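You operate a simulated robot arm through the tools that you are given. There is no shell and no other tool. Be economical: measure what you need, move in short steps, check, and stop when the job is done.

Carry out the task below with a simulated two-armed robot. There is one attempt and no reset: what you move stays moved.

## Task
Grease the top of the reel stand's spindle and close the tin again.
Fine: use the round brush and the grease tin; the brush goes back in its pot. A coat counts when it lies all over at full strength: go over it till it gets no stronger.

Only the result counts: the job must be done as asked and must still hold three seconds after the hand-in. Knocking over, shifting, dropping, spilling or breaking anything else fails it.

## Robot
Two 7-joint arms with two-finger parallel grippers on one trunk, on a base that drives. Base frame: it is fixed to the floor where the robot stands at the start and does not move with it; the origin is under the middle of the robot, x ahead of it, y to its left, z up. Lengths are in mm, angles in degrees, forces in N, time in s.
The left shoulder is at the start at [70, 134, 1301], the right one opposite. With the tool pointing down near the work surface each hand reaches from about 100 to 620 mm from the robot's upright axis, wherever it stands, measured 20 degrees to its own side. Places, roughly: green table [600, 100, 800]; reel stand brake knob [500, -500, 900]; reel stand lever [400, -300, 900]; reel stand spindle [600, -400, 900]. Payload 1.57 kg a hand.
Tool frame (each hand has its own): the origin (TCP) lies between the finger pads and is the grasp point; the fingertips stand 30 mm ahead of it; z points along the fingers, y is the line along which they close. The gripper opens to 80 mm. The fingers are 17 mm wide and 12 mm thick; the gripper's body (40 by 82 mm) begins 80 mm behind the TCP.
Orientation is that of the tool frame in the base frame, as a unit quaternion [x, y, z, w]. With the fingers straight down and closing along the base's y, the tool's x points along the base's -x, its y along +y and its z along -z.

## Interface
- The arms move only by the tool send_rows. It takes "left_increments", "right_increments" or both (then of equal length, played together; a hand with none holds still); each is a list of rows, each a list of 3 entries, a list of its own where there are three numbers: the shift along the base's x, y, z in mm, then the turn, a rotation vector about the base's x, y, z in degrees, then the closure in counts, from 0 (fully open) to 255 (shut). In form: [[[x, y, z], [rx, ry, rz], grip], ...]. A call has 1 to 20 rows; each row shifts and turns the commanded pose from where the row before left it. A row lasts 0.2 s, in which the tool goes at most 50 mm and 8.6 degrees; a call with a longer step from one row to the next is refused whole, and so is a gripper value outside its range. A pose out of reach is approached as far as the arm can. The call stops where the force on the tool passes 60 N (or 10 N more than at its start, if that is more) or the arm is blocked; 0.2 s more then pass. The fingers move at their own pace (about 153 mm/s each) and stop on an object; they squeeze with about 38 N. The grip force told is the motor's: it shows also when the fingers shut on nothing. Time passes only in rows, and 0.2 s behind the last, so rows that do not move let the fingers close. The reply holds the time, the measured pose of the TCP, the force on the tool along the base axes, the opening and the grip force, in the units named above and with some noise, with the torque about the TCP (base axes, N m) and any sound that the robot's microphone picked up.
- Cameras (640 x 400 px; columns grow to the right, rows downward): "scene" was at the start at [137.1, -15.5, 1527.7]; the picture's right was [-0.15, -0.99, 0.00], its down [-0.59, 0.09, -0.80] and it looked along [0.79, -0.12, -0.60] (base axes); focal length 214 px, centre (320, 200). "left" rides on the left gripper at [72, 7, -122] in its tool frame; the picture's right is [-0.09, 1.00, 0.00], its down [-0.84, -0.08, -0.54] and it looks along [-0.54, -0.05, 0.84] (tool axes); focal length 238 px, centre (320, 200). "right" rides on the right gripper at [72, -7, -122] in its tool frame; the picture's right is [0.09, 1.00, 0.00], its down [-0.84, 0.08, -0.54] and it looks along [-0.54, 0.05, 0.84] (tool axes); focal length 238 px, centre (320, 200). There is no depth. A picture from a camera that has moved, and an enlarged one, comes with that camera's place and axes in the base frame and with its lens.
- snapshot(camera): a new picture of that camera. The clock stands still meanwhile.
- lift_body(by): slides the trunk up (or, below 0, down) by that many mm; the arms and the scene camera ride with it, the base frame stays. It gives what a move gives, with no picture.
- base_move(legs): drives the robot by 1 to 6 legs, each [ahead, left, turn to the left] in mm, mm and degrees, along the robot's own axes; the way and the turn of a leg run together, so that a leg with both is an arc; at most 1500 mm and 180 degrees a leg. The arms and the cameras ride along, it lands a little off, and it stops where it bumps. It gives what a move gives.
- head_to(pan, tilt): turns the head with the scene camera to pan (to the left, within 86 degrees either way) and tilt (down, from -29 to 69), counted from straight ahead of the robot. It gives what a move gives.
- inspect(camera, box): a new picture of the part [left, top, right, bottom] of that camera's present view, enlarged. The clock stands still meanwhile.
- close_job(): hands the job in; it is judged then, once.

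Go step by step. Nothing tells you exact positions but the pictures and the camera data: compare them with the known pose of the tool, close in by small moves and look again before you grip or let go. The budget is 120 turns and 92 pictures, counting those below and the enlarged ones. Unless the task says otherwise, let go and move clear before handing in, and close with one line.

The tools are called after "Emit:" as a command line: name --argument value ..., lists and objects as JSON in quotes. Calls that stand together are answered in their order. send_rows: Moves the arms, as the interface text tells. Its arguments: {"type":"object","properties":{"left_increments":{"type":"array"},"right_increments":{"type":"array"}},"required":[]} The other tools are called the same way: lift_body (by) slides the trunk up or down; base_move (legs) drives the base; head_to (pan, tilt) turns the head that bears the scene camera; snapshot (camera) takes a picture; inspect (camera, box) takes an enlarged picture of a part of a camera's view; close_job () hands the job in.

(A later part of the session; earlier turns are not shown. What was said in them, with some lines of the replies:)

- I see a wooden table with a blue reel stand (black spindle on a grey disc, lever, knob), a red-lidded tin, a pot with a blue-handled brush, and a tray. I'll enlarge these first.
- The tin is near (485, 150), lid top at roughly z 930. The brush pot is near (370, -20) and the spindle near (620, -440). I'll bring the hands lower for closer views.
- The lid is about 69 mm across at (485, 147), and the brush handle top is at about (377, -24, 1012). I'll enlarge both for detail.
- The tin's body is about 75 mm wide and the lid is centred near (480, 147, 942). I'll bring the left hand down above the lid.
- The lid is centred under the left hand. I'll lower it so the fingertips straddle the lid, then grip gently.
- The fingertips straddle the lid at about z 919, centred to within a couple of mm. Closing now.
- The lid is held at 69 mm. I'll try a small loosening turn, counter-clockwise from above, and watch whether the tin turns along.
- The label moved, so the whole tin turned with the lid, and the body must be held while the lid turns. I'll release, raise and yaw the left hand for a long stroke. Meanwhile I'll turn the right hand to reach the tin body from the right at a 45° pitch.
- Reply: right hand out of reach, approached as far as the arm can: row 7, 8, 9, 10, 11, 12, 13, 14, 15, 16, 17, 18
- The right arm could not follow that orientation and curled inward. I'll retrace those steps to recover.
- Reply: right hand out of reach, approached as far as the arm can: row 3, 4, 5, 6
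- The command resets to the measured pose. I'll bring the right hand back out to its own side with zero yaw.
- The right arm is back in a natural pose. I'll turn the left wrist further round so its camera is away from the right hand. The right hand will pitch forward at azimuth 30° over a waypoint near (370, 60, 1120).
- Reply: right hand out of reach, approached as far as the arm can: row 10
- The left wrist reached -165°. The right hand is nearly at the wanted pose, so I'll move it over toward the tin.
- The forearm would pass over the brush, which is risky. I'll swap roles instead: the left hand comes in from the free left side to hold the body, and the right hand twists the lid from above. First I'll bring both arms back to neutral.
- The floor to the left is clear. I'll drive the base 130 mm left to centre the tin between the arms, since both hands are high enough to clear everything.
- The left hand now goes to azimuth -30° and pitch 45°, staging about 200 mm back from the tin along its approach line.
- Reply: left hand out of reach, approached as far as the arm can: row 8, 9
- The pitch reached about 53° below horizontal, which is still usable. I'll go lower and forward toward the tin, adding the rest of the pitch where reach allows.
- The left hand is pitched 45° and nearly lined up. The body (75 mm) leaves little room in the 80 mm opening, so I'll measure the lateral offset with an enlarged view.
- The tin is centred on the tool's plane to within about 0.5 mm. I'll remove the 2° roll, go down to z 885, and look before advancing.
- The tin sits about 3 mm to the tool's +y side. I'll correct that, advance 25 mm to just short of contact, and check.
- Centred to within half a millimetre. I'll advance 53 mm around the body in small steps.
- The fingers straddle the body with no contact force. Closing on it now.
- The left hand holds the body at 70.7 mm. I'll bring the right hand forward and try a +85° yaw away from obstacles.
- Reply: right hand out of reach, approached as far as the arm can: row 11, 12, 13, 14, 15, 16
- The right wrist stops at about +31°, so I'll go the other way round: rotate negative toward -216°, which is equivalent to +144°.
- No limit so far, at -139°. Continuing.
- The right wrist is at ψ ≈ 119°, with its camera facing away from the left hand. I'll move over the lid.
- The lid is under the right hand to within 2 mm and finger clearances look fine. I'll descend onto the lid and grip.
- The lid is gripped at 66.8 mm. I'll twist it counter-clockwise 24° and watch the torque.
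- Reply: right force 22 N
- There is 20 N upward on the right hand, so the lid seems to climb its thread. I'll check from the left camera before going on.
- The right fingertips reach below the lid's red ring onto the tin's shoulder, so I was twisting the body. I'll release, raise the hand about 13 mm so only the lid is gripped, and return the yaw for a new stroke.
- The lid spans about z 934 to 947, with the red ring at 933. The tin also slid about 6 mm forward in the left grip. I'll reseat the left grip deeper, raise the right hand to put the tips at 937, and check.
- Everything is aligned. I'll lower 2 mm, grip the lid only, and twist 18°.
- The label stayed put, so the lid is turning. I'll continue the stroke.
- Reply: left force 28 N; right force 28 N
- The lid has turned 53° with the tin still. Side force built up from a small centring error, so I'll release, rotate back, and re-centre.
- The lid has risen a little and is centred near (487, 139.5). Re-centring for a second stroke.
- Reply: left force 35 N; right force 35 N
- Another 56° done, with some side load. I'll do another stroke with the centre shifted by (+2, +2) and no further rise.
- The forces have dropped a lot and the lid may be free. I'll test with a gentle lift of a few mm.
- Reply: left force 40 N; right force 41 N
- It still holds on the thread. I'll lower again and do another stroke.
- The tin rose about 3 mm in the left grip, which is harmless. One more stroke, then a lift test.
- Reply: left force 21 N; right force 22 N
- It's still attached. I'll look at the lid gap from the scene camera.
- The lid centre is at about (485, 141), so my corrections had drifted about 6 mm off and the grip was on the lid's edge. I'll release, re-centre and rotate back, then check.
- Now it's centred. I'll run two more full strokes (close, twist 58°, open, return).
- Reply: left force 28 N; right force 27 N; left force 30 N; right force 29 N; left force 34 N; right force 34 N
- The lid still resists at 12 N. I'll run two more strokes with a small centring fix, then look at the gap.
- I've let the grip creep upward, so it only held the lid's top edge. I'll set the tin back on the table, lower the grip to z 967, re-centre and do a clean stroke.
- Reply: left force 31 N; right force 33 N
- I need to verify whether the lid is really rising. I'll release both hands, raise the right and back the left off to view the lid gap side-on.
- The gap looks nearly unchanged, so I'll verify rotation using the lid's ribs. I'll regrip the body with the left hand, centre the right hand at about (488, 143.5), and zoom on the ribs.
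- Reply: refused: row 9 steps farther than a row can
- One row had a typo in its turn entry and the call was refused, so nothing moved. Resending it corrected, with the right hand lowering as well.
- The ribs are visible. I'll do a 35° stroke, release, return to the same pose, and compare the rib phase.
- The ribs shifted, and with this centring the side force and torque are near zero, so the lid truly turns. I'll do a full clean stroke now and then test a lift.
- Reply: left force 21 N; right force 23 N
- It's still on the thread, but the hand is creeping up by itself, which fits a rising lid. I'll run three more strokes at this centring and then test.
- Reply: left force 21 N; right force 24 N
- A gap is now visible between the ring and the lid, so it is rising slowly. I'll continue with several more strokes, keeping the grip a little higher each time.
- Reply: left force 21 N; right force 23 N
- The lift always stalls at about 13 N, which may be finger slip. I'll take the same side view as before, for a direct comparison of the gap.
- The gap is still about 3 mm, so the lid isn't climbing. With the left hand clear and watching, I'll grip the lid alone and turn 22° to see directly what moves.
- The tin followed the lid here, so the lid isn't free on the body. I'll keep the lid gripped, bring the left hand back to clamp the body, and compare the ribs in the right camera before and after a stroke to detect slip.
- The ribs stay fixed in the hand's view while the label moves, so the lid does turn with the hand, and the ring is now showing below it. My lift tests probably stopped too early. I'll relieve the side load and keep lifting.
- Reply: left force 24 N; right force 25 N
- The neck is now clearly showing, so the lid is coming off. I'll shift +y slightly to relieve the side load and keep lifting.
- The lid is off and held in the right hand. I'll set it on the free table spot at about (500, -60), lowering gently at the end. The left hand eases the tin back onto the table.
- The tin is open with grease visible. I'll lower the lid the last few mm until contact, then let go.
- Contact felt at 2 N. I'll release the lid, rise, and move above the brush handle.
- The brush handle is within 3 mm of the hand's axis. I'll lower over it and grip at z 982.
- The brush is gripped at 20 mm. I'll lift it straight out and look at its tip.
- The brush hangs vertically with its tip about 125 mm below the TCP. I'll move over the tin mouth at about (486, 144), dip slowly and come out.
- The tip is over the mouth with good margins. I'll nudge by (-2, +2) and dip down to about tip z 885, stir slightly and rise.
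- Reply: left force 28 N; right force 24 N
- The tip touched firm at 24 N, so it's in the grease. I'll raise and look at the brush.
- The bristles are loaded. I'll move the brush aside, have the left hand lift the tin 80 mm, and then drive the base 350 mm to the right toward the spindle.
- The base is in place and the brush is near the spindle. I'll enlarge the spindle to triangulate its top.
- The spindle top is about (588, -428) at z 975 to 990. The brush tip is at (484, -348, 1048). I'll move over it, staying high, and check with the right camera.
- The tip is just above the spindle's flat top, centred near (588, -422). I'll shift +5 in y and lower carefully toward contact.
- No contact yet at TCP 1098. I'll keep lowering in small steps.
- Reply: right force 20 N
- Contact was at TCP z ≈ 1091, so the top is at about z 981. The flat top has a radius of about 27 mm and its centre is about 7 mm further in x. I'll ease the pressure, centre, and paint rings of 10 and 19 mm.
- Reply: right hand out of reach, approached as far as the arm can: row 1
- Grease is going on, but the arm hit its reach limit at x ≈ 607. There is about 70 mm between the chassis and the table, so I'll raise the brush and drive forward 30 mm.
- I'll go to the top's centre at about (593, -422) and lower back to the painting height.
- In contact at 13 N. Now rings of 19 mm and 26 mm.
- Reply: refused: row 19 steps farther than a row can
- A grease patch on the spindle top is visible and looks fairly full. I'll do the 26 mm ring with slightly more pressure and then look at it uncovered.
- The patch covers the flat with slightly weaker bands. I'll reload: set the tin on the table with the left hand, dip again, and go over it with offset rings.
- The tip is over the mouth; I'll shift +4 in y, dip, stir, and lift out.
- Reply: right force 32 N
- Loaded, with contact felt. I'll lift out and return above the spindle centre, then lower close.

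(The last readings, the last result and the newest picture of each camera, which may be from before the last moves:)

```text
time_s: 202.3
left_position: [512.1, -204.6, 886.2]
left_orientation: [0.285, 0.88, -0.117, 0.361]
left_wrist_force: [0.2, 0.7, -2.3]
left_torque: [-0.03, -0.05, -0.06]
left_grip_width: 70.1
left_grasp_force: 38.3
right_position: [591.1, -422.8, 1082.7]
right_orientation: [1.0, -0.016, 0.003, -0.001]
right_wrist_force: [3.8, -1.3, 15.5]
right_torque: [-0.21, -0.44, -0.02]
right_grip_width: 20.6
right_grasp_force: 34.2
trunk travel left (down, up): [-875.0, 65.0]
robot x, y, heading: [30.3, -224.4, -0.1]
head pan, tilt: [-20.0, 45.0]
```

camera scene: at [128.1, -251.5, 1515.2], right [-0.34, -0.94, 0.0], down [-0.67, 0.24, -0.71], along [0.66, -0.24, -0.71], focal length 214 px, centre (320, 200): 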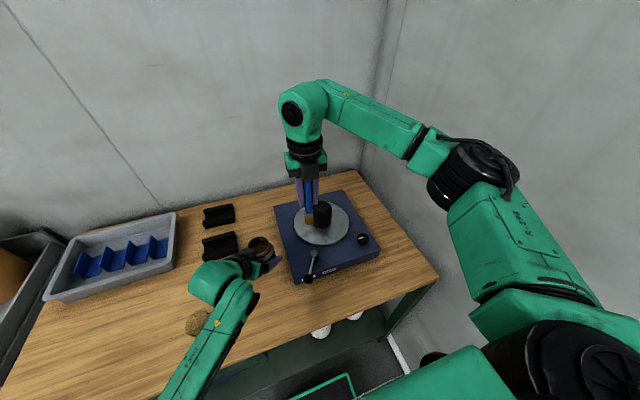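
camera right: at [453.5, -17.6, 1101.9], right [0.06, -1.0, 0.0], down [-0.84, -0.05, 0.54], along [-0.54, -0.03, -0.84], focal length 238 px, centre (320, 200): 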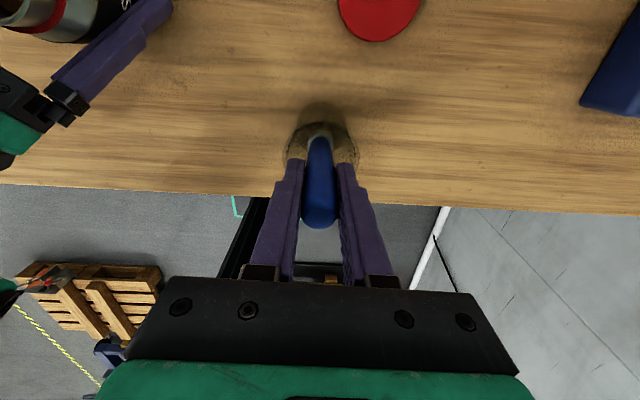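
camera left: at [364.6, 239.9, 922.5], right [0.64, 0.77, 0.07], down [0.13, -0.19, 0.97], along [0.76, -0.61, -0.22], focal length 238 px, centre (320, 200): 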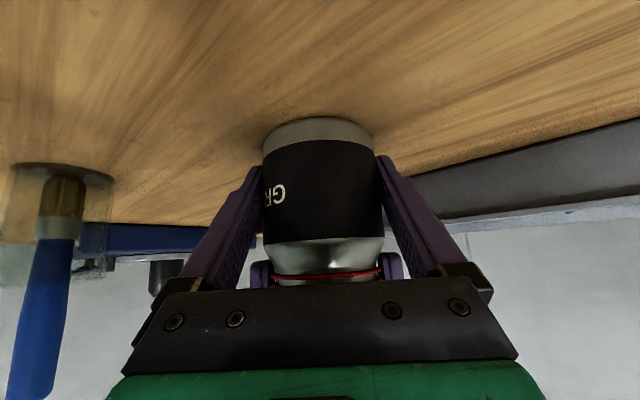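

In contact at 15 N. Now a denser pass with rings of 6, 12, 18 and 24 mm, then clear and look.

Emit:
send_rows --right_increments '[[[6, 0, 0], [0, 0, 0], 255], [[-1.76, 4.24, 0], [0, 0, 0], 255], [[-4.24, 1.76, 0], [0, 0, 0], 255], [[-4.24, -1.76, 0], [0, 0, 0], 255], [[-1.76, -4.24, 0], [0, 0, 0], 255], [[1.76, -4.24, 0], [0, 0, 0], 255], [[4.24, -1.76, 0], [0, 0, 0], 255], [[4.24, 1.76, 0], [0, 0, 0], 255], [[1.76, 4.24, 0], [0, 0, 0], 255], [[6, 0, 0], [0, 0, 0], 255], [[-3.52, 8.48, 0], [0, 0, 0], 255], [[-8.48, 3.52, 0], [0, 0, 0], 255], [[-8.48, -3.52, 0], [0, 0, 0], 255], [[-3.52, -8.48, 0], [0, 0, 0], 255], [[3.52, -8.48, 0], [0, 0, 0], 255], [[8.48, -3.52, 0], [0, 0, 0], 255], [[8.48, 3.52, 0], [0, 0, 0], 255], [[3.52, 8.48, 0], [0, 0, 0], 255]]'

Emit:
send_rows --right_increments '[[[6, 0, 0], [0, 0, 0], 255], [[-1.37, 6.89, 0], [0, 0, 0], 255], [[-3.89, 5.85, 0], [0, 0, 0], 255], [[-5.85, 3.89, 0], [0, 0, 0], 255], [[-6.89, 1.37, 0], [0, 0, 0], 255], [[-6.89, -1.37, 0], [0, 0, 0], 255], [[-5.85, -3.89, 0], [0, 0, 0], 255], [[-3.89, -5.85, 0], [0, 0, 0], 255], [[-1.37, -6.89, 0], [0, 0, 0], 255], [[1.37, -6.89, 0], [0, 0, 0], 255], [[3.89, -5.85, 0], [0, 0, 0], 255], [[5.85, -3.89, 0], [0, 0, 0], 255], [[6.89, -1.37, 0], [0, 0, 0], 255], [[6.89, 1.37, 0], [0, 0, 0], 255], [[5.85, 3.89, 0], [0, 0, 0], 255], [[3.89, 5.85, 0], [0, 0, 0], 255], [[1.37, 6.89, 0], [0, 0, 0], 255]]'

Emit:
send_rows --right_increments '[[[6, 0, 0], [0, 0, 0], 255], [[-1.83, 9.18, 0], [0, 0, 0], 255], [[-5.19, 7.79, 0], [0, 0, 0], 255], [[-7.79, 5.19, 0], [0, 0, 0], 255], [[-9.18, 1.83, 0], [0, 0, 0], 255], [[-9.18, -1.83, 0], [0, 0, 0], 255], [[-7.79, -5.19, 0], [0, 0, 0], 255], [[-5.19, -7.79, 0], [0, 0, 0], 255], [[-1.83, -9.18, 0], [0, 0, 0], 255], [[1.83, -9.18, 0], [0, 0, 0], 255], [[5.19, -7.79, 0], [0, 0, 0], 255], [[7.79, -5.19, 0], [0, 0, 0], 255], [[9.18, -1.83, 0], [0, 0, 0], 255], [[9.18, 1.83, 0], [0, 0, 0], 255], [[7.79, 5.19, 0], [0, 0, 0], 255], [[5.19, 7.79, 0], [0, 0, 0], 255], [[1.83, 9.18, 0], [0, 0, 0], 255], [[0, 0, 30], [0, 0, 0], 255], [[-20, 35, 20], [0, 0, 0], 255], [[-20, 35, 10], [0, 0, 0], 255]]'

Emit:
inspect --camera "scene" --box '[320, 204, 352, 224]'

```text
time_s: 206.1
left_position: [513.5, -203.6, 884.2]
left_orientation: [0.285, 0.88, -0.117, 0.362]
left_wrist_force: [-0.2, -0.9, -3.2]
left_torque: [-0.01, -0.01, -0.02]
left_grip_width: 70.3
left_grasp_force: 38.2
right_position: [603.2, -423.3, 1080.9]
right_orientation: [1.0, -0.015, 0.001, 0.001]
right_wrist_force: [-0.5, -2.4, 6.2]
right_torque: [-0.18, -0.08, 0.0]
right_grip_width: 20.5
right_grasp_force: 33.7
trunk travel left (down, up): [-875.0, 65.0]
robot x, y, heading: [28.1, -218.7, -0.1]
head pan, tilt: [-20.0, 45.0]
```

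```text
time_s: 209.7
left_position: [510.9, -204.5, 885.7]
left_orientation: [0.284, 0.88, -0.116, 0.362]
left_wrist_force: [0.3, 0.6, -4.2]
left_torque: [-0.02, 0.01, 0.02]
left_grip_width: 70.3
left_grasp_force: 38.0
right_position: [609.9, -422.7, 1081.1]
right_orientation: [1.0, -0.016, 0.002, 0.0]
right_wrist_force: [0.1, -4.3, 13.9]
right_torque: [-0.34, 0.03, 0.03]
right_grip_width: 20.5
right_grasp_force: 33.6
trunk travel left (down, up): [-875.0, 65.0]
robot x, y, heading: [30.6, -220.9, 0.2]
head pan, tilt: [-20.0, 45.0]
```

```text
time_s: 213.9
left_position: [512.0, -203.4, 884.8]
left_orientation: [0.284, 0.88, -0.117, 0.362]
left_wrist_force: [-1.6, 0.2, 0.5]
left_torque: [0.05, -0.02, 0.01]
left_grip_width: 70.1
left_grasp_force: 37.8
right_position: [575.3, -352.1, 1140.2]
right_orientation: [1.0, -0.015, -0.001, 0.0]
right_wrist_force: [0.1, 1.0, -0.7]
right_torque: [-0.02, -0.02, -0.01]
right_grip_width: 20.4
right_grasp_force: 33.5
trunk travel left (down, up): [-875.0, 65.0]
robot x, y, heading: [30.9, -221.2, 0.1]
head pan, tilt: [-20.0, 45.0]
```

```text
16.00 times, centred on (336, 214) of scene
camera zoom: at [156.6, -249.4, 1515.3], right [-0.34, -0.94, 0.0], down [-0.66, 0.24, -0.71], along [0.66, -0.24, -0.71], focal length 3432 px, centre (64, -24)
```

zoom: 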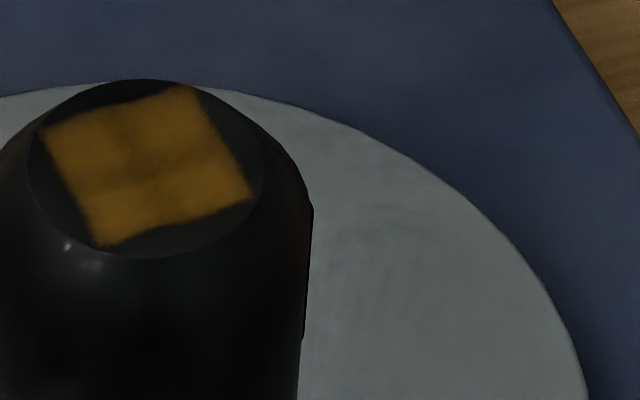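

The coat looks identical to before the second pass, so it gets no stronger and the greasing is done. I'll lift the tin and drive back to the earlier station to return the brush.

Emit:
send_rows --left_increments '[[[0, 0, 5], [0, 0, 0], 255], [[0, 0, 10], [0, 0, 0], 255], [[0, 0, 15], [0, 0, 0], 255], [[0, 0, 15], [0, 0, 0], 255], [[0, 0, 15], [0, 0, 0], 255], [[0, 0, 15], [0, 0, 0], 255], [[0, 0, 5], [0, 0, 0], 255], [[0, 0, 0], [0, 0, 0], 255]]' --right_increments '[[[-20, 0, 5], [0, 0, 0], 255], [[-20, 0, 5], [0, 0, 0], 255], [[-20, 0, 5], [0, 0, 0], 255], [[0, 0, 5], [0, 0, 0], 255], [[0, 0, 0], [0, 0, 0], 255], [[0, 0, 0], [0, 0, 0], 255], [[0, 0, 0], [0, 0, 0], 255], [[0, 0, 0], [0, 0, 0], 255]]'

Emit:
base_move --legs '[[-30, 0, 0], [0, 352, 0]]'

Emit:
head_to --pan 0 --tilt 45

```text
time_s: 215.7
left_position: [513.2, -205.7, 963.8]
left_orientation: [0.284, 0.881, -0.116, 0.361]
left_wrist_force: [0.4, 0.3, -4.1]
left_torque: [-0.01, 0.01, 0.01]
left_grip_width: 70.1
left_grasp_force: 37.7
right_position: [515.8, -351.1, 1160.6]
right_orientation: [1.0, -0.015, -0.001, 0.0]
right_wrist_force: [0.1, -0.4, -0.8]
right_torque: [0.01, -0.03, 0.0]
right_grip_width: 20.7
right_grasp_force: 34.0
trunk travel left (down, up): [-875.0, 65.0]
robot x, y, heading: [29.0, -221.7, -0.3]
head pan, tilt: [-20.0, 45.0]
```

```text
time_s: 218.4
left_position: [482.9, 139.9, 964.2]
left_orientation: [0.285, 0.881, -0.116, 0.36]
left_wrist_force: [0.7, -1.2, -3.9]
left_torque: [0.01, -0.01, -0.02]
left_grip_width: 69.7
left_grasp_force: 38.1
right_position: [486.5, -8.2, 1159.8]
right_orientation: [1.0, -0.016, 0.0, -0.001]
right_wrist_force: [0.0, -0.4, -1.3]
right_torque: [0.05, 0.02, 0.01]
right_grip_width: 20.0
right_grasp_force: 34.1
trunk travel left (down, up): [-875.0, 65.0]
robot x, y, heading: [-1.0, 125.9, -0.3]
head pan, tilt: [-20.0, 45.0]
```

```text
time_s: 219.2
left_position: [484.2, 140.9, 964.4]
left_orientation: [0.286, 0.88, -0.118, 0.361]
left_wrist_force: [-0.6, 0.1, -3.7]
left_torque: [0.0, 0.01, -0.01]
left_grip_width: 70.1
left_grasp_force: 38.1
right_position: [486.9, -5.2, 1159.3]
right_orientation: [1.0, -0.016, 0.0, 0.001]
right_wrist_force: [-0.2, -0.6, -0.3]
right_torque: [-0.02, 0.02, 0.0]
right_grip_width: 20.7
right_grasp_force: 34.2
trunk travel left (down, up): [-875.0, 65.0]
robot x, y, heading: [1.4, 127.2, -0.1]
head pan, tilt: [0.0, 45.0]
```

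I'm back at the station. The left hand sets the tin down near its original place while the right brings the brush above the pot, then I'll check alignment.

Emit:
send_rows --left_increments '[[[-3, 4, -15], [0, 0, 0], 255], [[-3, 4, -20], [0, 0, 0], 255], [[0, 0, -20], [0, 0, 0], 255], [[0, 0, -15], [0, 0, 0], 255], [[0, 0, -6], [0, 0, 0], 255], [[0, 0, -3], [0, 0, 0], 255], [[0, 0, 0], [0, 0, 0], 255]]' --right_increments '[[[-27, -4, 0], [0, 0, 0], 255], [[-27, -4, 0], [0, 0, 0], 255], [[-27, -4, 0], [0, 0, 0], 255], [[-25, -4, 0], [0, 0, 0], 255], [[0, 0, -25], [0, 0, 0], 255], [[0, 0, -25], [0, 0, 0], 255], [[0, 0, 0], [0, 0, 0], 255]]'

Emit:
inspect --camera "right" --box '[230, 40, 410, 180]'

```text
time_s: 220.8
left_position: [477.6, 148.3, 885.6]
left_orientation: [0.285, 0.88, -0.117, 0.361]
left_wrist_force: [0.2, 0.1, -3.1]
left_torque: [-0.04, -0.04, 0.0]
left_grip_width: 69.9
left_grasp_force: 38.1
right_position: [379.7, -21.8, 1110.1]
right_orientation: [1.0, -0.016, -0.001, 0.0]
right_wrist_force: [0.6, -0.4, -1.0]
right_torque: [0.0, -0.02, -0.04]
right_grip_width: 20.3
right_grasp_force: 34.0
trunk travel left (down, up): [-875.0, 65.0]
robot x, y, heading: [-1.1, 129.9, -0.1]
head pan, tilt: [0.0, 45.0]
```

```text
2.86 times, centred on (320, 110) of right
camera zoom: at [452.1, -17.0, 1232.2], right [0.06, -1.0, 0.0], down [-0.84, -0.05, 0.54], along [-0.54, -0.03, -0.84], focal length 681 px, centre (320, 457)
```

zoom: 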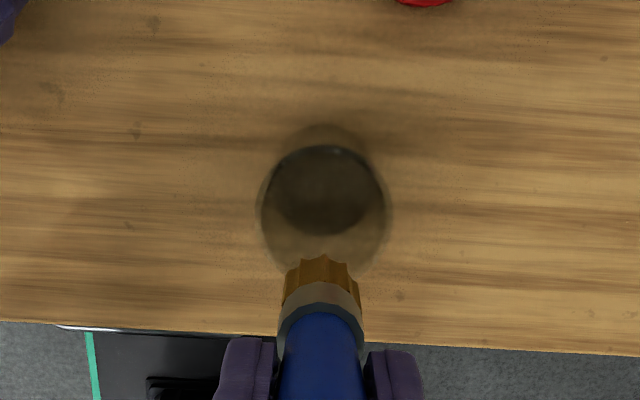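

The pot is centred near (380, -22) with its rim at z ≈ 935, and the tip is slightly off. I'll shift (-4, -2), lower inside the pot with the fingertips kept above the rim, and release with a partial opening.

Emit:
send_rows --right_increments '[[[-4, -2, -20], [0, 0, 0], 255], [[0, 0, -25], [0, 0, 0], 255], [[0, 0, -25], [0, 0, 0], 255], [[0, 0, -25], [0, 0, 0], 255], [[0, 0, -20], [0, 0, 0], 255], [[0, 0, -13], [0, 0, 0], 255], [[0, 0, -6], [0, 0, 0], 255], [[0, 0, 0], [0, 0, 0], 255]]'

```text
time_s: 222.6
left_position: [476.7, 148.7, 885.3]
left_orientation: [0.285, 0.88, -0.117, 0.361]
left_wrist_force: [0.2, -0.2, -4.7]
left_torque: [0.0, 0.0, -0.01]
left_grip_width: 70.1
left_grasp_force: 38.0
right_position: [377.9, -23.3, 976.0]
right_orientation: [1.0, -0.016, 0.0, 0.0]
right_wrist_force: [-0.7, 1.2, -0.5]
right_torque: [-0.02, 0.01, 0.0]
right_grip_width: 20.3
right_grasp_force: 34.4
trunk travel left (down, up): [-875.0, 65.0]
robot x, y, heading: [2.7, 127.1, -0.3]
head pan, tilt: [0.0, 45.0]
```

The brush is inside the pot with no contact. Releasing with a partial opening, then rising clear.

Emit:
send_rows --right_increments '[[[0, 0, 0], [0, 0, 0], 165], [[0, 0, 0], [0, 0, 0], 140], [[0, 0, 0], [0, 0, 0], 130], [[0, 0, 0], [0, 0, 0], 130], [[0, 0, 15], [0, 0, 0], 130], [[0, 0, 30], [0, 0, 0], 120], [[0, 0, 40], [0, 0, 0], 100], [[0, 0, 45], [0, 0, 0], 60], [[0, 0, 20], [0, 0, 0], 0]]'

Emit:
snapshot --camera "scene"

```text
time_s: 224.6
left_position: [477.4, 149.9, 886.0]
left_orientation: [0.285, 0.88, -0.117, 0.361]
left_wrist_force: [0.9, 1.3, -3.9]
left_torque: [0.02, -0.02, -0.01]
left_grip_width: 70.1
left_grasp_force: 38.1
right_position: [376.7, -23.4, 1126.8]
right_orientation: [1.0, -0.017, 0.0, 0.001]
right_wrist_force: [-0.6, 0.5, -0.3]
right_torque: [0.01, -0.03, 0.0]
right_grip_width: 80.1
right_grasp_force: 0.0
trunk travel left (down, up): [-875.0, 65.0]
robot x, y, heading: [-3.0, 128.9, 0.2]
head pan, tilt: [0.0, 45.0]
```

```text
2 pictures are left
camera scene: at [132.2, 124.6, 1515.2], right [0.0, -1.0, 0.0], down [-0.71, 0.0, -0.71], along [0.71, 0.0, -0.71], focal length 214 px, centre (320, 200)
```

scene: 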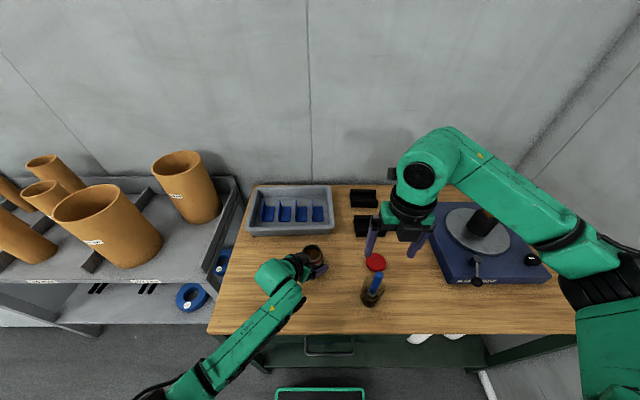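

The brush is back in its pot and the lid is where I left it. I'll go to the lid at (500, -62), descend and grip it.

Emit:
send_rows --right_increments '[[[31, -9.6, 0], [0, 0, 0], 0], [[31, -9.6, 0], [0, 0, 0], 0], [[31, -9.6, 0], [0, 0, 0], 0], [[30.5, -9.6, 0], [0, 0, 0], 0], [[0, 0, -45], [0, 0, 0], 0], [[0, 0, -45], [0, 0, 0], 0], [[0, 0, -45], [0, 0, 0], 0], [[0, 0, -45], [0, 0, 0], 0], [[0, 0, -40], [0, 0, 0], 0], [[0, 0, -15], [0, 0, 0], 0], [[0, 0, -10], [0, 0, 0], 0], [[0, 0, 0], [0, 0, 0], 0], [[0, 0, 0], [0, 0, 0], 60], [[0, 0, 0], [0, 0, 0], 255], [[0, 0, 0], [0, 0, 0], 255]]'

```text
time_s: 227.8
left_position: [477.0, 148.7, 884.9]
left_orientation: [0.286, 0.88, -0.117, 0.361]
left_wrist_force: [0.2, 0.0, -5.2]
left_torque: [0.0, -0.01, 0.03]
left_grip_width: 70.1
left_grasp_force: 38.4
right_position: [499.6, -61.8, 880.0]
right_orientation: [1.0, -0.017, 0.0, 0.0]
right_wrist_force: [-1.2, -0.6, 0.6]
right_torque: [0.01, -0.01, 0.01]
right_grip_width: 61.5
right_grasp_force: 37.8
trunk travel left (down, up): [-875.0, 65.0]
robot x, y, heading: [-1.5, 122.7, -0.1]
head pan, tilt: [0.0, 45.0]
```

The lid is gripped at 61.5 mm. I'll lift it, carry it over the tin at about (482, 145.5), and let the left hand settle the tin onto the table.

Emit:
send_rows --right_increments '[[[0, 0, 30], [0, 0, 0], 255], [[0, 0, 45], [0, 0, 0], 255], [[0, 0, 45], [0, 0, 0], 255], [[0, 0, 45], [0, 0, 0], 255], [[-2.9, 34.5, 0], [0, 0, 0], 255], [[-2.9, 34.5, 0], [0, 0, 0], 255], [[-2.9, 34.5, 0], [0, 0, 0], 255], [[-2.9, 34.5, 0], [0, 0, 0], 255], [[-2.9, 34.5, 0], [0, 0, 0], 255], [[-2.9, 34.5, 0], [0, 0, 0], 255], [[0, 0, -20], [0, 0, 0], 255], [[0, 0, -15], [0, 0, 0], 255], [[0, 0, 0], [0, 0, 0], 255]]' --left_increments '[[[0, 0, -2], [0, 0, 0], 255], [[0, 0, -1.5], [0, 0, 0], 255], [[0, 0, 0], [0, 0, 0], 255], [[0, 0, 0], [0, 0, 0], 255], [[0, 0, 0], [0, 0, 0], 255], [[0, 0, 0], [0, 0, 0], 255], [[0, 0, 0], [0, 0, 0], 255], [[0, 0, 0], [0, 0, 0], 255], [[0, 0, 0], [0, 0, 0], 255], [[0, 0, 0], [0, 0, 0], 255], [[0, 0, 0], [0, 0, 0], 255], [[0, 0, 0], [0, 0, 0], 255], [[0, 0, 0], [0, 0, 0], 255]]'

Emit:
inspect --camera "scene" --box '[280, 205, 350, 275]'

```text
time_s: 230.6
left_position: [476.2, 149.7, 885.3]
left_orientation: [0.285, 0.879, -0.117, 0.363]
left_wrist_force: [7.9, 1.8, 19.5]
left_torque: [0.03, -0.74, -0.02]
left_grip_width: 70.0
left_grasp_force: 38.4
right_position: [480.8, 145.0, 1012.0]
right_orientation: [1.0, -0.016, 0.001, -0.001]
right_wrist_force: [-0.2, 0.2, 0.1]
right_torque: [0.04, 0.03, 0.0]
right_grip_width: 61.5
right_grasp_force: 37.9
trunk travel left (down, up): [-875.0, 65.0]
robot x, y, heading: [-0.7, 124.0, -0.3]
head pan, tilt: [0.0, 45.0]
```

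```text
5.71 times, centred on (315, 240) of scene
camera zoom: at [129.8, 124.5, 1515.5], right [0.0, -1.0, 0.0], down [-0.71, 0.0, -0.71], along [0.71, 0.0, -0.71], focal length 1226 px, centre (349, -29)
```

zoom: 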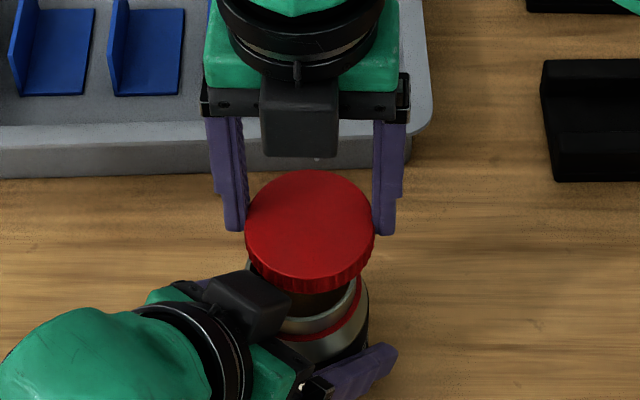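

The left hand presses the tin down about 19 N, so I'll ease it up 2 mm. The lid is roughly aligned; I'll nudge (+1, +2) and lower slowly by feel.

Emit:
send_rows --right_increments '[[[1, 2, -8], [0, 0, 0], 255], [[0, 0, -8], [0, 0, 0], 255], [[0, 0, -4], [0, 0, 0], 255], [[0, 0, -3], [0, 0, 0], 255], [[0, 0, 0], [0, 0, 0], 255]]' --left_increments '[[[0, 0, 2], [0, 0, 0], 255], [[0, 0, 0], [0, 0, 0], 255], [[0, 0, 0], [0, 0, 0], 255], [[0, 0, 0], [0, 0, 0], 255], [[0, 0, 0], [0, 0, 0], 255]]'

Emit:
send_rows --right_increments '[[[0, 0, -2], [0, 0, 0], 255], [[0, 0, -2], [0, 0, 0], 255], [[0, 0, 0], [0, 0, 0], 255]]'

```text
time_s: 231.8
left_position: [474.8, 149.4, 884.7]
left_orientation: [0.285, 0.881, -0.117, 0.36]
left_wrist_force: [-15.4, 10.4, 7.7]
left_torque: [-0.27, -0.9, 0.02]
left_grip_width: 69.7
left_grasp_force: 37.6
right_position: [481.8, 145.4, 988.1]
right_orientation: [1.0, -0.017, 0.001, 0.002]
right_wrist_force: [12.7, -9.3, -2.2]
right_torque: [-0.2, -0.32, 0.05]
right_grip_width: 61.8
right_grasp_force: 38.5
trunk travel left (down, up): [-875.0, 65.0]
robot x, y, heading: [2.1, 127.1, 0.1]
head pan, tilt: [0.0, 45.0]
```

```text
time_s: 232.6
left_position: [478.1, 147.8, 884.1]
left_orientation: [0.285, 0.88, -0.118, 0.362]
left_wrist_force: [-5.1, 4.4, 0.8]
left_torque: [-0.28, -0.24, -0.04]
left_grip_width: 69.6
left_grasp_force: 38.0
right_position: [481.9, 148.3, 983.3]
right_orientation: [1.0, -0.016, -0.002, 0.0]
right_wrist_force: [4.6, -3.7, -4.6]
right_torque: [-0.15, -0.26, 0.06]
right_grip_width: 61.3
right_grasp_force: 37.8
trunk travel left (down, up): [-875.0, 65.0]
robot x, y, heading: [1.3, 127.2, -0.1]
head pan, tilt: [0.0, 45.0]
```

The lid is around the neck and the side force is falling. Continue down.

Emit:
send_rows --right_increments '[[[0.5, -0.5, -2], [0, 0, 0], 255], [[0, 0, -2], [0, 0, 0], 255], [[0, 0, -2], [0, 0, 0], 255], [[0, 0, 0], [0, 0, 0], 255]]'

Emit:
send_rows --right_increments '[[[0, 0, -2], [0, 0, 0], 255], [[0, 0, -2], [0, 0, 0], 255], [[0, 0, 0], [0, 0, 0], 255]]'

Emit:
send_rows --right_increments '[[[0, 0, -2], [0, 0, 0], 255], [[0, 0, -2], [0, 0, 0], 255], [[0, 0, 0], [0, 0, 0], 255]]'

```text
time_s: 233.6
left_position: [476.4, 148.8, 885.1]
left_orientation: [0.285, 0.88, -0.118, 0.36]
left_wrist_force: [0.6, -1.6, -6.1]
left_torque: [-0.05, 0.1, -0.02]
left_grip_width: 69.8
left_grasp_force: 38.5
right_position: [483.6, 147.2, 979.6]
right_orientation: [1.0, -0.016, -0.001, -0.002]
right_wrist_force: [-1.5, 0.5, 2.7]
right_torque: [0.12, 0.08, 0.01]
right_grip_width: 61.7
right_grasp_force: 37.8
trunk travel left (down, up): [-875.0, 65.0]
robot x, y, heading: [3.1, 126.3, 0.0]
head pan, tilt: [0.0, 45.0]
```

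```text
time_s: 234.4
left_position: [476.7, 149.5, 883.1]
left_orientation: [0.285, 0.881, -0.116, 0.359]
left_wrist_force: [19.4, 3.1, -26.8]
left_torque: [-0.87, 0.05, 0.15]
left_grip_width: 69.7
left_grasp_force: 37.8
right_position: [483.1, 149.0, 976.9]
right_orientation: [1.0, -0.016, 0.0, -0.002]
right_wrist_force: [-9.8, -2.8, 47.9]
right_torque: [1.28, 0.66, -0.37]
right_grip_width: 61.7
right_grasp_force: 37.8
trunk travel left (down, up): [-875.0, 65.0]
robot x, y, heading: [-2.4, 126.5, 0.3]
head pan, tilt: [0.0, 45.0]
```

```text
time_s: 234.8
left_position: [475.8, 150.1, 884.9]
left_orientation: [0.284, 0.88, -0.114, 0.362]
left_wrist_force: [-1.4, 2.3, 4.1]
left_torque: [0.12, 0.03, 0.01]
left_grip_width: 69.7
left_grasp_force: 37.8
right_position: [482.8, 147.6, 976.6]
right_orientation: [1.0, -0.018, 0.003, -0.006]
right_wrist_force: [-1.3, -2.7, 6.7]
right_torque: [0.07, 0.22, 0.06]
right_grip_width: 61.8
right_grasp_force: 37.8
trunk travel left (down, up): [-875.0, 65.0]
robot x, y, heading: [-3.4, 126.4, 0.1]
head pan, tilt: [0.0, 45.0]
stopped in row 2 (right hand): the force on the tool passed its limit (the readings are from after the stop); the commanded pose is now the measured one
```

The lid rests on the thread start at TCP 977, commanded pose reset with a light 7 N. I'll now turn clockwise 58° with slight downward feed.

Emit:
send_rows --right_increments '[[[0, 0, -0.5], [0, 0, -8.3], 255], [[0, 0, -0.5], [0, 0, -8.3], 255], [[0, 0, -0.3], [0, 0, -8.3], 255], [[0, 0, -0.3], [0, 0, -8.3], 255], [[0, 0, -0.3], [0, 0, -8.3], 255], [[0, 0, -0.3], [0, 0, -8.3], 255], [[0, 0, -0.3], [0, 0, -8.3], 255]]'

```text
time_s: 236.4
left_position: [478.1, 151.0, 883.9]
left_orientation: [0.284, 0.881, -0.114, 0.361]
left_wrist_force: [23.2, 11.2, 4.7]
left_torque: [-0.59, 1.71, -0.42]
left_grip_width: 69.5
left_grasp_force: 38.3
right_position: [481.6, 148.6, 972.9]
right_orientation: [0.865, -0.501, 0.002, 0.001]
right_wrist_force: [-26.3, -12.6, -2.5]
right_torque: [-0.39, 0.58, 0.56]
right_grip_width: 61.3
right_grasp_force: 38.4
trunk travel left (down, up): [-875.0, 65.0]
robot x, y, heading: [-2.8, 121.4, -0.1]
head pan, tilt: [0.0, 45.0]
```

The lid is screwing down, dropping about 4 mm per stroke, with side force from off-centring. I'll regrip with a (-1.5, -0.8) shift and do another stroke.

Emit:
send_rows --right_increments '[[[0, 0, 0], [0, 0, 0], 0], [[0, 0, 0], [0, 0, 0], 0], [[-1.5, -0.8, 0], [0, 0, 8.3], 0], [[0, 0, 0], [0, 0, 8.3], 0], [[0, 0, 0], [0, 0, 8.3], 0], [[0, 0, 0], [0, 0, 8.3], 0], [[0, 0, 0], [0, 0, 8.3], 0], [[0, 0, 0], [0, 0, 8.3], 0], [[0, 0, 0], [0, 0, 8.3], 0], [[0, 0, 0], [0, 0, 0], 80], [[0, 0, 0], [0, 0, 0], 255], [[0, 0, 0], [0, 0, 0], 255], [[0, 0, -0.4], [0, 0, -8.3], 255], [[0, 0, -0.4], [0, 0, -8.3], 255], [[0, 0, -0.4], [0, 0, -8.3], 255], [[0, 0, -0.4], [0, 0, -8.3], 255], [[0, 0, -0.4], [0, 0, -8.3], 255], [[0, 0, -0.4], [0, 0, -8.3], 255], [[0, 0, -0.4], [0, 0, -8.3], 255]]'

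Emit:
send_rows --right_increments '[[[0, 0, 0], [0, 0, 0], 0], [[0, 0, 0], [0, 0, 0], 0], [[0, 0, 0], [0, 0, 8.3], 0], [[0, 0, 0], [0, 0, 8.3], 0], [[0, 0, 0], [0, 0, 8.3], 0], [[0, 0, 0], [0, 0, 8.3], 0], [[0, 0, 0], [0, 0, 8.3], 0], [[0, 0, 0], [0, 0, 8.3], 0], [[0, 0, 0], [0, 0, 8.3], 0], [[0, 0, 0], [0, 0, 0], 80], [[0, 0, 0], [0, 0, 0], 255], [[0, 0, 0], [0, 0, 0], 255], [[0, 0, -0.3], [0, 0, -8.3], 255], [[0, 0, -0.3], [0, 0, -8.3], 255], [[0, 0, -0.3], [0, 0, -8.3], 255], [[0, 0, -0.3], [0, 0, -8.3], 255], [[0, 0, -0.3], [0, 0, -8.3], 255], [[0, 0, -0.3], [0, 0, -8.3], 255], [[0, 0, -0.3], [0, 0, -8.3], 255]]'

```text
time_s: 240.4
left_position: [476.7, 153.3, 884.4]
left_orientation: [0.285, 0.881, -0.113, 0.36]
left_wrist_force: [32.3, 2.6, -17.3]
left_torque: [-0.78, 1.48, -0.15]
left_grip_width: 69.2
left_grasp_force: 38.0
right_position: [480.3, 147.2, 971.7]
right_orientation: [0.865, -0.502, 0.0, -0.001]
right_wrist_force: [-34.0, -7.6, 28.7]
right_torque: [0.0, 1.24, 0.25]
right_grip_width: 61.6
right_grasp_force: 38.0
trunk travel left (down, up): [-875.0, 65.0]
robot x, y, heading: [0.5, 124.2, 0.1]
head pan, tilt: [0.0, 45.0]
```

```text
time_s: 244.4
left_position: [477.3, 151.1, 884.3]
left_orientation: [0.284, 0.881, -0.112, 0.361]
left_wrist_force: [30.6, 0.5, -13.9]
left_torque: [-0.78, 1.41, -0.12]
left_grip_width: 68.9
left_grasp_force: 38.1
right_position: [479.9, 147.0, 969.5]
right_orientation: [0.865, -0.501, 0.0, -0.002]
right_wrist_force: [-29.3, -5.7, 24.5]
right_torque: [0.02, 0.89, 0.25]
right_grip_width: 61.2
right_grasp_force: 37.4
trunk travel left (down, up): [-875.0, 65.0]
robot x, y, heading: [-0.8, 123.2, 0.1]
head pan, tilt: [0.0, 45.0]
```

Progress continues to z 969.5, with a persistent -x side force. I'll shift -2 in x, stop feeding down, and do two more strokes.

Emit:
send_rows --right_increments '[[[0, 0, 0], [0, 0, 0], 0], [[0, 0, 0], [0, 0, 0], 0], [[-2, 0, 0], [0, 0, 8.3], 0], [[0, 0, 0], [0, 0, 8.3], 0], [[0, 0, 0], [0, 0, 8.3], 0], [[0, 0, 0], [0, 0, 8.3], 0], [[0, 0, 0], [0, 0, 8.3], 0], [[0, 0, 0], [0, 0, 8.3], 0], [[0, 0, 0], [0, 0, 8.3], 0], [[0, 0, 0], [0, 0, 0], 80], [[0, 0, 0], [0, 0, 0], 255], [[0, 0, 0], [0, 0, 0], 255], [[0, 0, -0.2], [0, 0, -8.3], 255], [[0, 0, -0.2], [0, 0, -8.3], 255], [[0, 0, -0.2], [0, 0, -8.3], 255], [[0, 0, -0.2], [0, 0, -8.3], 255], [[0, 0, -0.2], [0, 0, -8.3], 255], [[0, 0, -0.2], [0, 0, -8.3], 255], [[0, 0, -0.2], [0, 0, -8.3], 255]]'

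Emit:
send_rows --right_increments '[[[0, 0, 0], [0, 0, 0], 0], [[0, 0, 0], [0, 0, 0], 0], [[0, 0, 0], [0, 0, 8.3], 0], [[0, 0, 0], [0, 0, 8.3], 0], [[0, 0, 0], [0, 0, 8.3], 0], [[0, 0, 0], [0, 0, 8.3], 0], [[0, 0, 0], [0, 0, 8.3], 0], [[0, 0, 0], [0, 0, 8.3], 0], [[0, 0, 0], [0, 0, 8.3], 0], [[0, 0, 0], [0, 0, 0], 80], [[0, 0, 0], [0, 0, 0], 255], [[0, 0, 0], [0, 0, 0], 255], [[0, 0, -0.2], [0, 0, -8.3], 255], [[0, 0, -0.2], [0, 0, -8.3], 255], [[0, 0, -0.2], [0, 0, -8.3], 255], [[0, 0, -0.2], [0, 0, -8.3], 255], [[0, 0, -0.2], [0, 0, -8.3], 255], [[0, 0, -0.2], [0, 0, -8.3], 255], [[0, 0, -0.2], [0, 0, -8.3], 255]]'

```text
time_s: 248.4
left_position: [477.7, 151.0, 885.4]
left_orientation: [0.285, 0.881, -0.115, 0.361]
left_wrist_force: [24.3, -8.8, -7.2]
left_torque: [0.08, 1.3, -0.04]
left_grip_width: 69.0
left_grasp_force: 38.1
right_position: [478.4, 148.7, 968.8]
right_orientation: [0.865, -0.502, 0.001, -0.002]
right_wrist_force: [-24.5, 6.2, 11.4]
right_torque: [0.27, 0.61, 0.14]
right_grip_width: 61.4
right_grasp_force: 38.3
trunk travel left (down, up): [-875.0, 65.0]
robot x, y, heading: [-1.3, 126.1, 0.1]
head pan, tilt: [0.0, 45.0]
```

```text
time_s: 252.4
left_position: [477.5, 152.0, 883.2]
left_orientation: [0.284, 0.882, -0.114, 0.359]
left_wrist_force: [23.1, -7.6, -4.0]
left_torque: [0.14, 1.36, -0.07]
left_grip_width: 69.0
left_grasp_force: 37.9
right_position: [478.7, 148.0, 965.6]
right_orientation: [0.865, -0.501, 0.001, -0.003]
right_wrist_force: [-23.4, 6.5, 6.3]
right_torque: [0.26, 0.59, 0.12]
right_grip_width: 61.9
right_grasp_force: 37.8
trunk travel left (down, up): [-875.0, 65.0]
robot x, y, heading: [-1.0, 128.7, -0.1]
head pan, tilt: [0.0, 45.0]
```

Now at z 965.6, close to the original seated height. I'll do three more strokes without feed and with a small centring correction, watching for a torque rise.

Emit:
send_rows --right_increments '[[[0, 0, 0], [0, 0, 0], 0], [[0, 0, 0], [0, 0, 0], 0], [[-1.5, 0.5, 0], [0, 0, 8.3], 0], [[0, 0, 0], [0, 0, 8.3], 0], [[0, 0, 0], [0, 0, 8.3], 0], [[0, 0, 0], [0, 0, 8.3], 0], [[0, 0, 0], [0, 0, 8.3], 0], [[0, 0, 0], [0, 0, 8.3], 0], [[0, 0, 0], [0, 0, 8.3], 0], [[0, 0, 0], [0, 0, 0], 80], [[0, 0, 0], [0, 0, 0], 255], [[0, 0, 0], [0, 0, 0], 255], [[0, 0, 0], [0, 0, -8.3], 255], [[0, 0, 0], [0, 0, -8.3], 255], [[0, 0, 0], [0, 0, -8.3], 255], [[0, 0, 0], [0, 0, -8.3], 255], [[0, 0, 0], [0, 0, -8.3], 255], [[0, 0, 0], [0, 0, -8.3], 255], [[0, 0, 0], [0, 0, -8.3], 255]]'

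Emit:
send_rows --right_increments '[[[0, 0, 0], [0, 0, 0], 0], [[0, 0, 0], [0, 0, 0], 0], [[0, 0, 0], [0, 0, 8.3], 0], [[0, 0, 0], [0, 0, 8.3], 0], [[0, 0, 0], [0, 0, 8.3], 0], [[0, 0, 0], [0, 0, 8.3], 0], [[0, 0, 0], [0, 0, 8.3], 0], [[0, 0, 0], [0, 0, 8.3], 0], [[0, 0, 0], [0, 0, 8.3], 0], [[0, 0, 0], [0, 0, 0], 80], [[0, 0, 0], [0, 0, 0], 255], [[0, 0, 0], [0, 0, 0], 255], [[0, 0, 0], [0, 0, -8.3], 255], [[0, 0, 0], [0, 0, -8.3], 255], [[0, 0, 0], [0, 0, -8.3], 255], [[0, 0, 0], [0, 0, -8.3], 255], [[0, 0, 0], [0, 0, -8.3], 255], [[0, 0, 0], [0, 0, -8.3], 255], [[0, 0, 0], [0, 0, -8.3], 255]]'

Emit:
send_rows --right_increments '[[[0, 0, 0], [0, 0, 0], 0], [[0, 0, 0], [0, 0, 0], 0], [[0, 0, 0], [0, 0, 8.3], 0], [[0, 0, 0], [0, 0, 8.3], 0], [[0, 0, 0], [0, 0, 8.3], 0], [[0, 0, 0], [0, 0, 8.3], 0], [[0, 0, 0], [0, 0, 8.3], 0], [[0, 0, 0], [0, 0, 8.3], 0], [[0, 0, 0], [0, 0, 8.3], 0], [[0, 0, 0], [0, 0, 0], 80], [[0, 0, 0], [0, 0, 0], 255], [[0, 0, 0], [0, 0, 0], 255], [[0, 0, 0], [0, 0, -8.3], 255], [[0, 0, 0], [0, 0, -8.3], 255], [[0, 0, 0], [0, 0, -8.3], 255], [[0, 0, 0], [0, 0, -8.3], 255], [[0, 0, 0], [0, 0, -8.3], 255], [[0, 0, 0], [0, 0, -8.3], 255], [[0, 0, 0], [0, 0, -8.3], 255]]'

```text
time_s: 256.4
left_position: [476.2, 150.6, 881.8]
left_orientation: [0.285, 0.881, -0.117, 0.359]
left_wrist_force: [-10.7, -3.1, -1.6]
left_torque: [0.49, -0.74, -1.19]
left_grip_width: 70.5
left_grasp_force: 38.0
right_position: [481.1, 148.6, 965.1]
right_orientation: [0.866, -0.501, 0.003, -0.004]
right_wrist_force: [11.2, 5.3, -0.6]
right_torque: [-0.12, -0.12, 1.14]
right_grip_width: 62.1
right_grasp_force: 38.7
trunk travel left (down, up): [-875.0, 65.0]
robot x, y, heading: [-1.5, 128.3, -0.0]
head pan, tilt: [0.0, 45.0]
```

```text
time_s: 260.4
left_position: [478.5, 153.4, 883.0]
left_orientation: [0.283, 0.881, -0.114, 0.36]
left_wrist_force: [16.4, 15.1, -8.9]
left_torque: [-0.87, 0.9, -1.04]
left_grip_width: 71.3
left_grasp_force: 38.3
right_position: [477.9, 148.2, 965.7]
right_orientation: [0.866, -0.5, 0.001, 0.0]
right_wrist_force: [-15.9, -14.8, 7.3]
right_torque: [-0.34, 0.35, 1.13]
right_grip_width: 61.3
right_grasp_force: 38.5
trunk travel left (down, up): [-875.0, 65.0]
robot x, y, heading: [-3.6, 125.2, -0.1]
head pan, tilt: [0.0, 45.0]
```

```text
time_s: 264.4
left_position: [477.6, 154.5, 881.5]
left_orientation: [0.283, 0.882, -0.113, 0.359]
left_wrist_force: [7.5, 17.1, -18.5]
left_torque: [-0.65, 0.01, -1.25]
left_grip_width: 70.9
left_grasp_force: 38.3
right_position: [478.3, 147.6, 964.8]
right_orientation: [0.865, -0.501, 0.002, 0.001]
right_wrist_force: [-7.3, -16.9, 15.8]
right_torque: [-0.7, 0.63, 1.32]
right_grip_width: 60.9
right_grasp_force: 37.8
trunk travel left (down, up): [-875.0, 65.0]
robot x, y, heading: [0.3, 125.9, 0.0]
head pan, tilt: [0.0, 45.0]
```

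Torque has risen to 1.1–1.3 Nm over three strokes, so the lid is tight. I'll release the right hand and raise it, then release the left and back off.

Emit:
send_rows --right_increments '[[[0, 0, 0], [0, 0, 0], 0], [[0, 0, 0], [0, 0, 0], 0], [[0, 0, 20], [0, 0, 0], 0], [[0, 0, 20], [0, 0, 0], 0], [[0, 0, 40], [0, 0, 0], 0], [[0, 0, 40], [0, 0, 0], 0], [[0, 0, 0], [0, 0, 0], 0], [[0, 0, 0], [0, 0, 0], 0], [[0, 0, 0], [0, 0, 0], 0], [[0, 0, 0], [0, 0, 0], 0], [[0, 0, 0], [0, 0, 0], 0], [[0, 0, 0], [0, 0, 0], 0], [[0, 0, 0], [0, 0, 0], 0], [[0, 0, 0], [0, 0, 0], 0], [[0, 0, 0], [0, 0, 0], 0]]' --left_increments '[[[0, 0, 0], [0, 0, 0], 255], [[0, 0, 0], [0, 0, 0], 255], [[0, 0, 0], [0, 0, 0], 255], [[0, 0, 0], [0, 0, 0], 255], [[0, 0, 0], [0, 0, 0], 60], [[0, 0, 0], [0, 0, 0], 0], [[0, 0, 0], [0, 0, 0], 0], [[-8.1, 5.8, 0], [0, 0, 0], 0], [[-12.2, 8.8, 0], [0, 0, 0], 0], [[-12.2, 8.8, 0], [0, 0, 0], 0], [[-12.2, 8.8, 0], [0, 0, 0], 0], [[-12.2, 8.8, 0], [0, 0, 0], 0], [[-12.2, 8.8, 0], [0, 0, 0], 0], [[0, 0, 20], [0, 0, 0], 0], [[0, 0, 20], [0, 0, 0], 0]]'

Emit:
inspect --camera "left" --box '[230, 110, 410, 260]'

```text
time_s: 267.6
left_position: [407.7, 199.4, 922.1]
left_orientation: [0.284, 0.881, -0.115, 0.36]
left_wrist_force: [0.5, 0.1, 0.0]
left_torque: [-0.02, 0.02, 0.0]
left_grip_width: 79.9
left_grasp_force: 0.0
right_position: [478.9, 148.8, 1085.6]
right_orientation: [0.866, -0.5, 0.003, -0.004]
right_wrist_force: [-0.4, -0.2, 0.2]
right_torque: [0.03, -0.02, 0.01]
right_grip_width: 80.2
right_grasp_force: 0.1
trunk travel left (down, up): [-875.0, 65.0]
robot x, y, heading: [-1.2, 126.2, 0.2]
head pan, tilt: [0.0, 45.0]
```

```text
2.67 times, centred on (320, 185) of left
camera zoom: at [299.6, 285.3, 959.0], right [0.64, 0.77, 0.07], down [0.13, -0.19, 0.97], along [0.76, -0.61, -0.22], focal length 636 px, centre (320, 240)
```

zoom: 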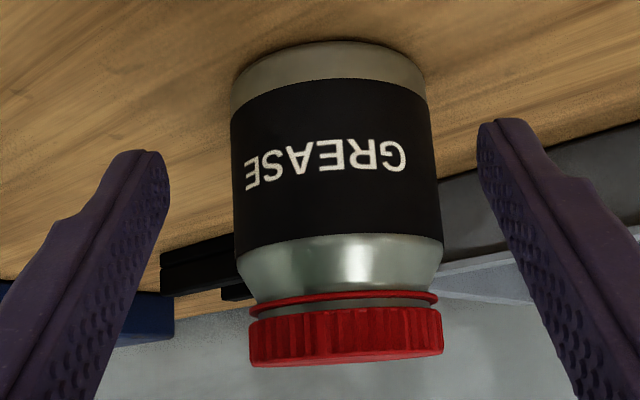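

The lid sits level at its original height and tight, the tin stands upright, the brush is in its pot, the spindle top is greased and both hands are clear. Handing in.

Emit:
close_job

```text
The job is handed in.
```

The top of the spindle is greased to full strength (a second pass made it no stronger). The tin is closed tight and stands within a few mm of its original spot, the brush is back in its pot, and the job is handed in.
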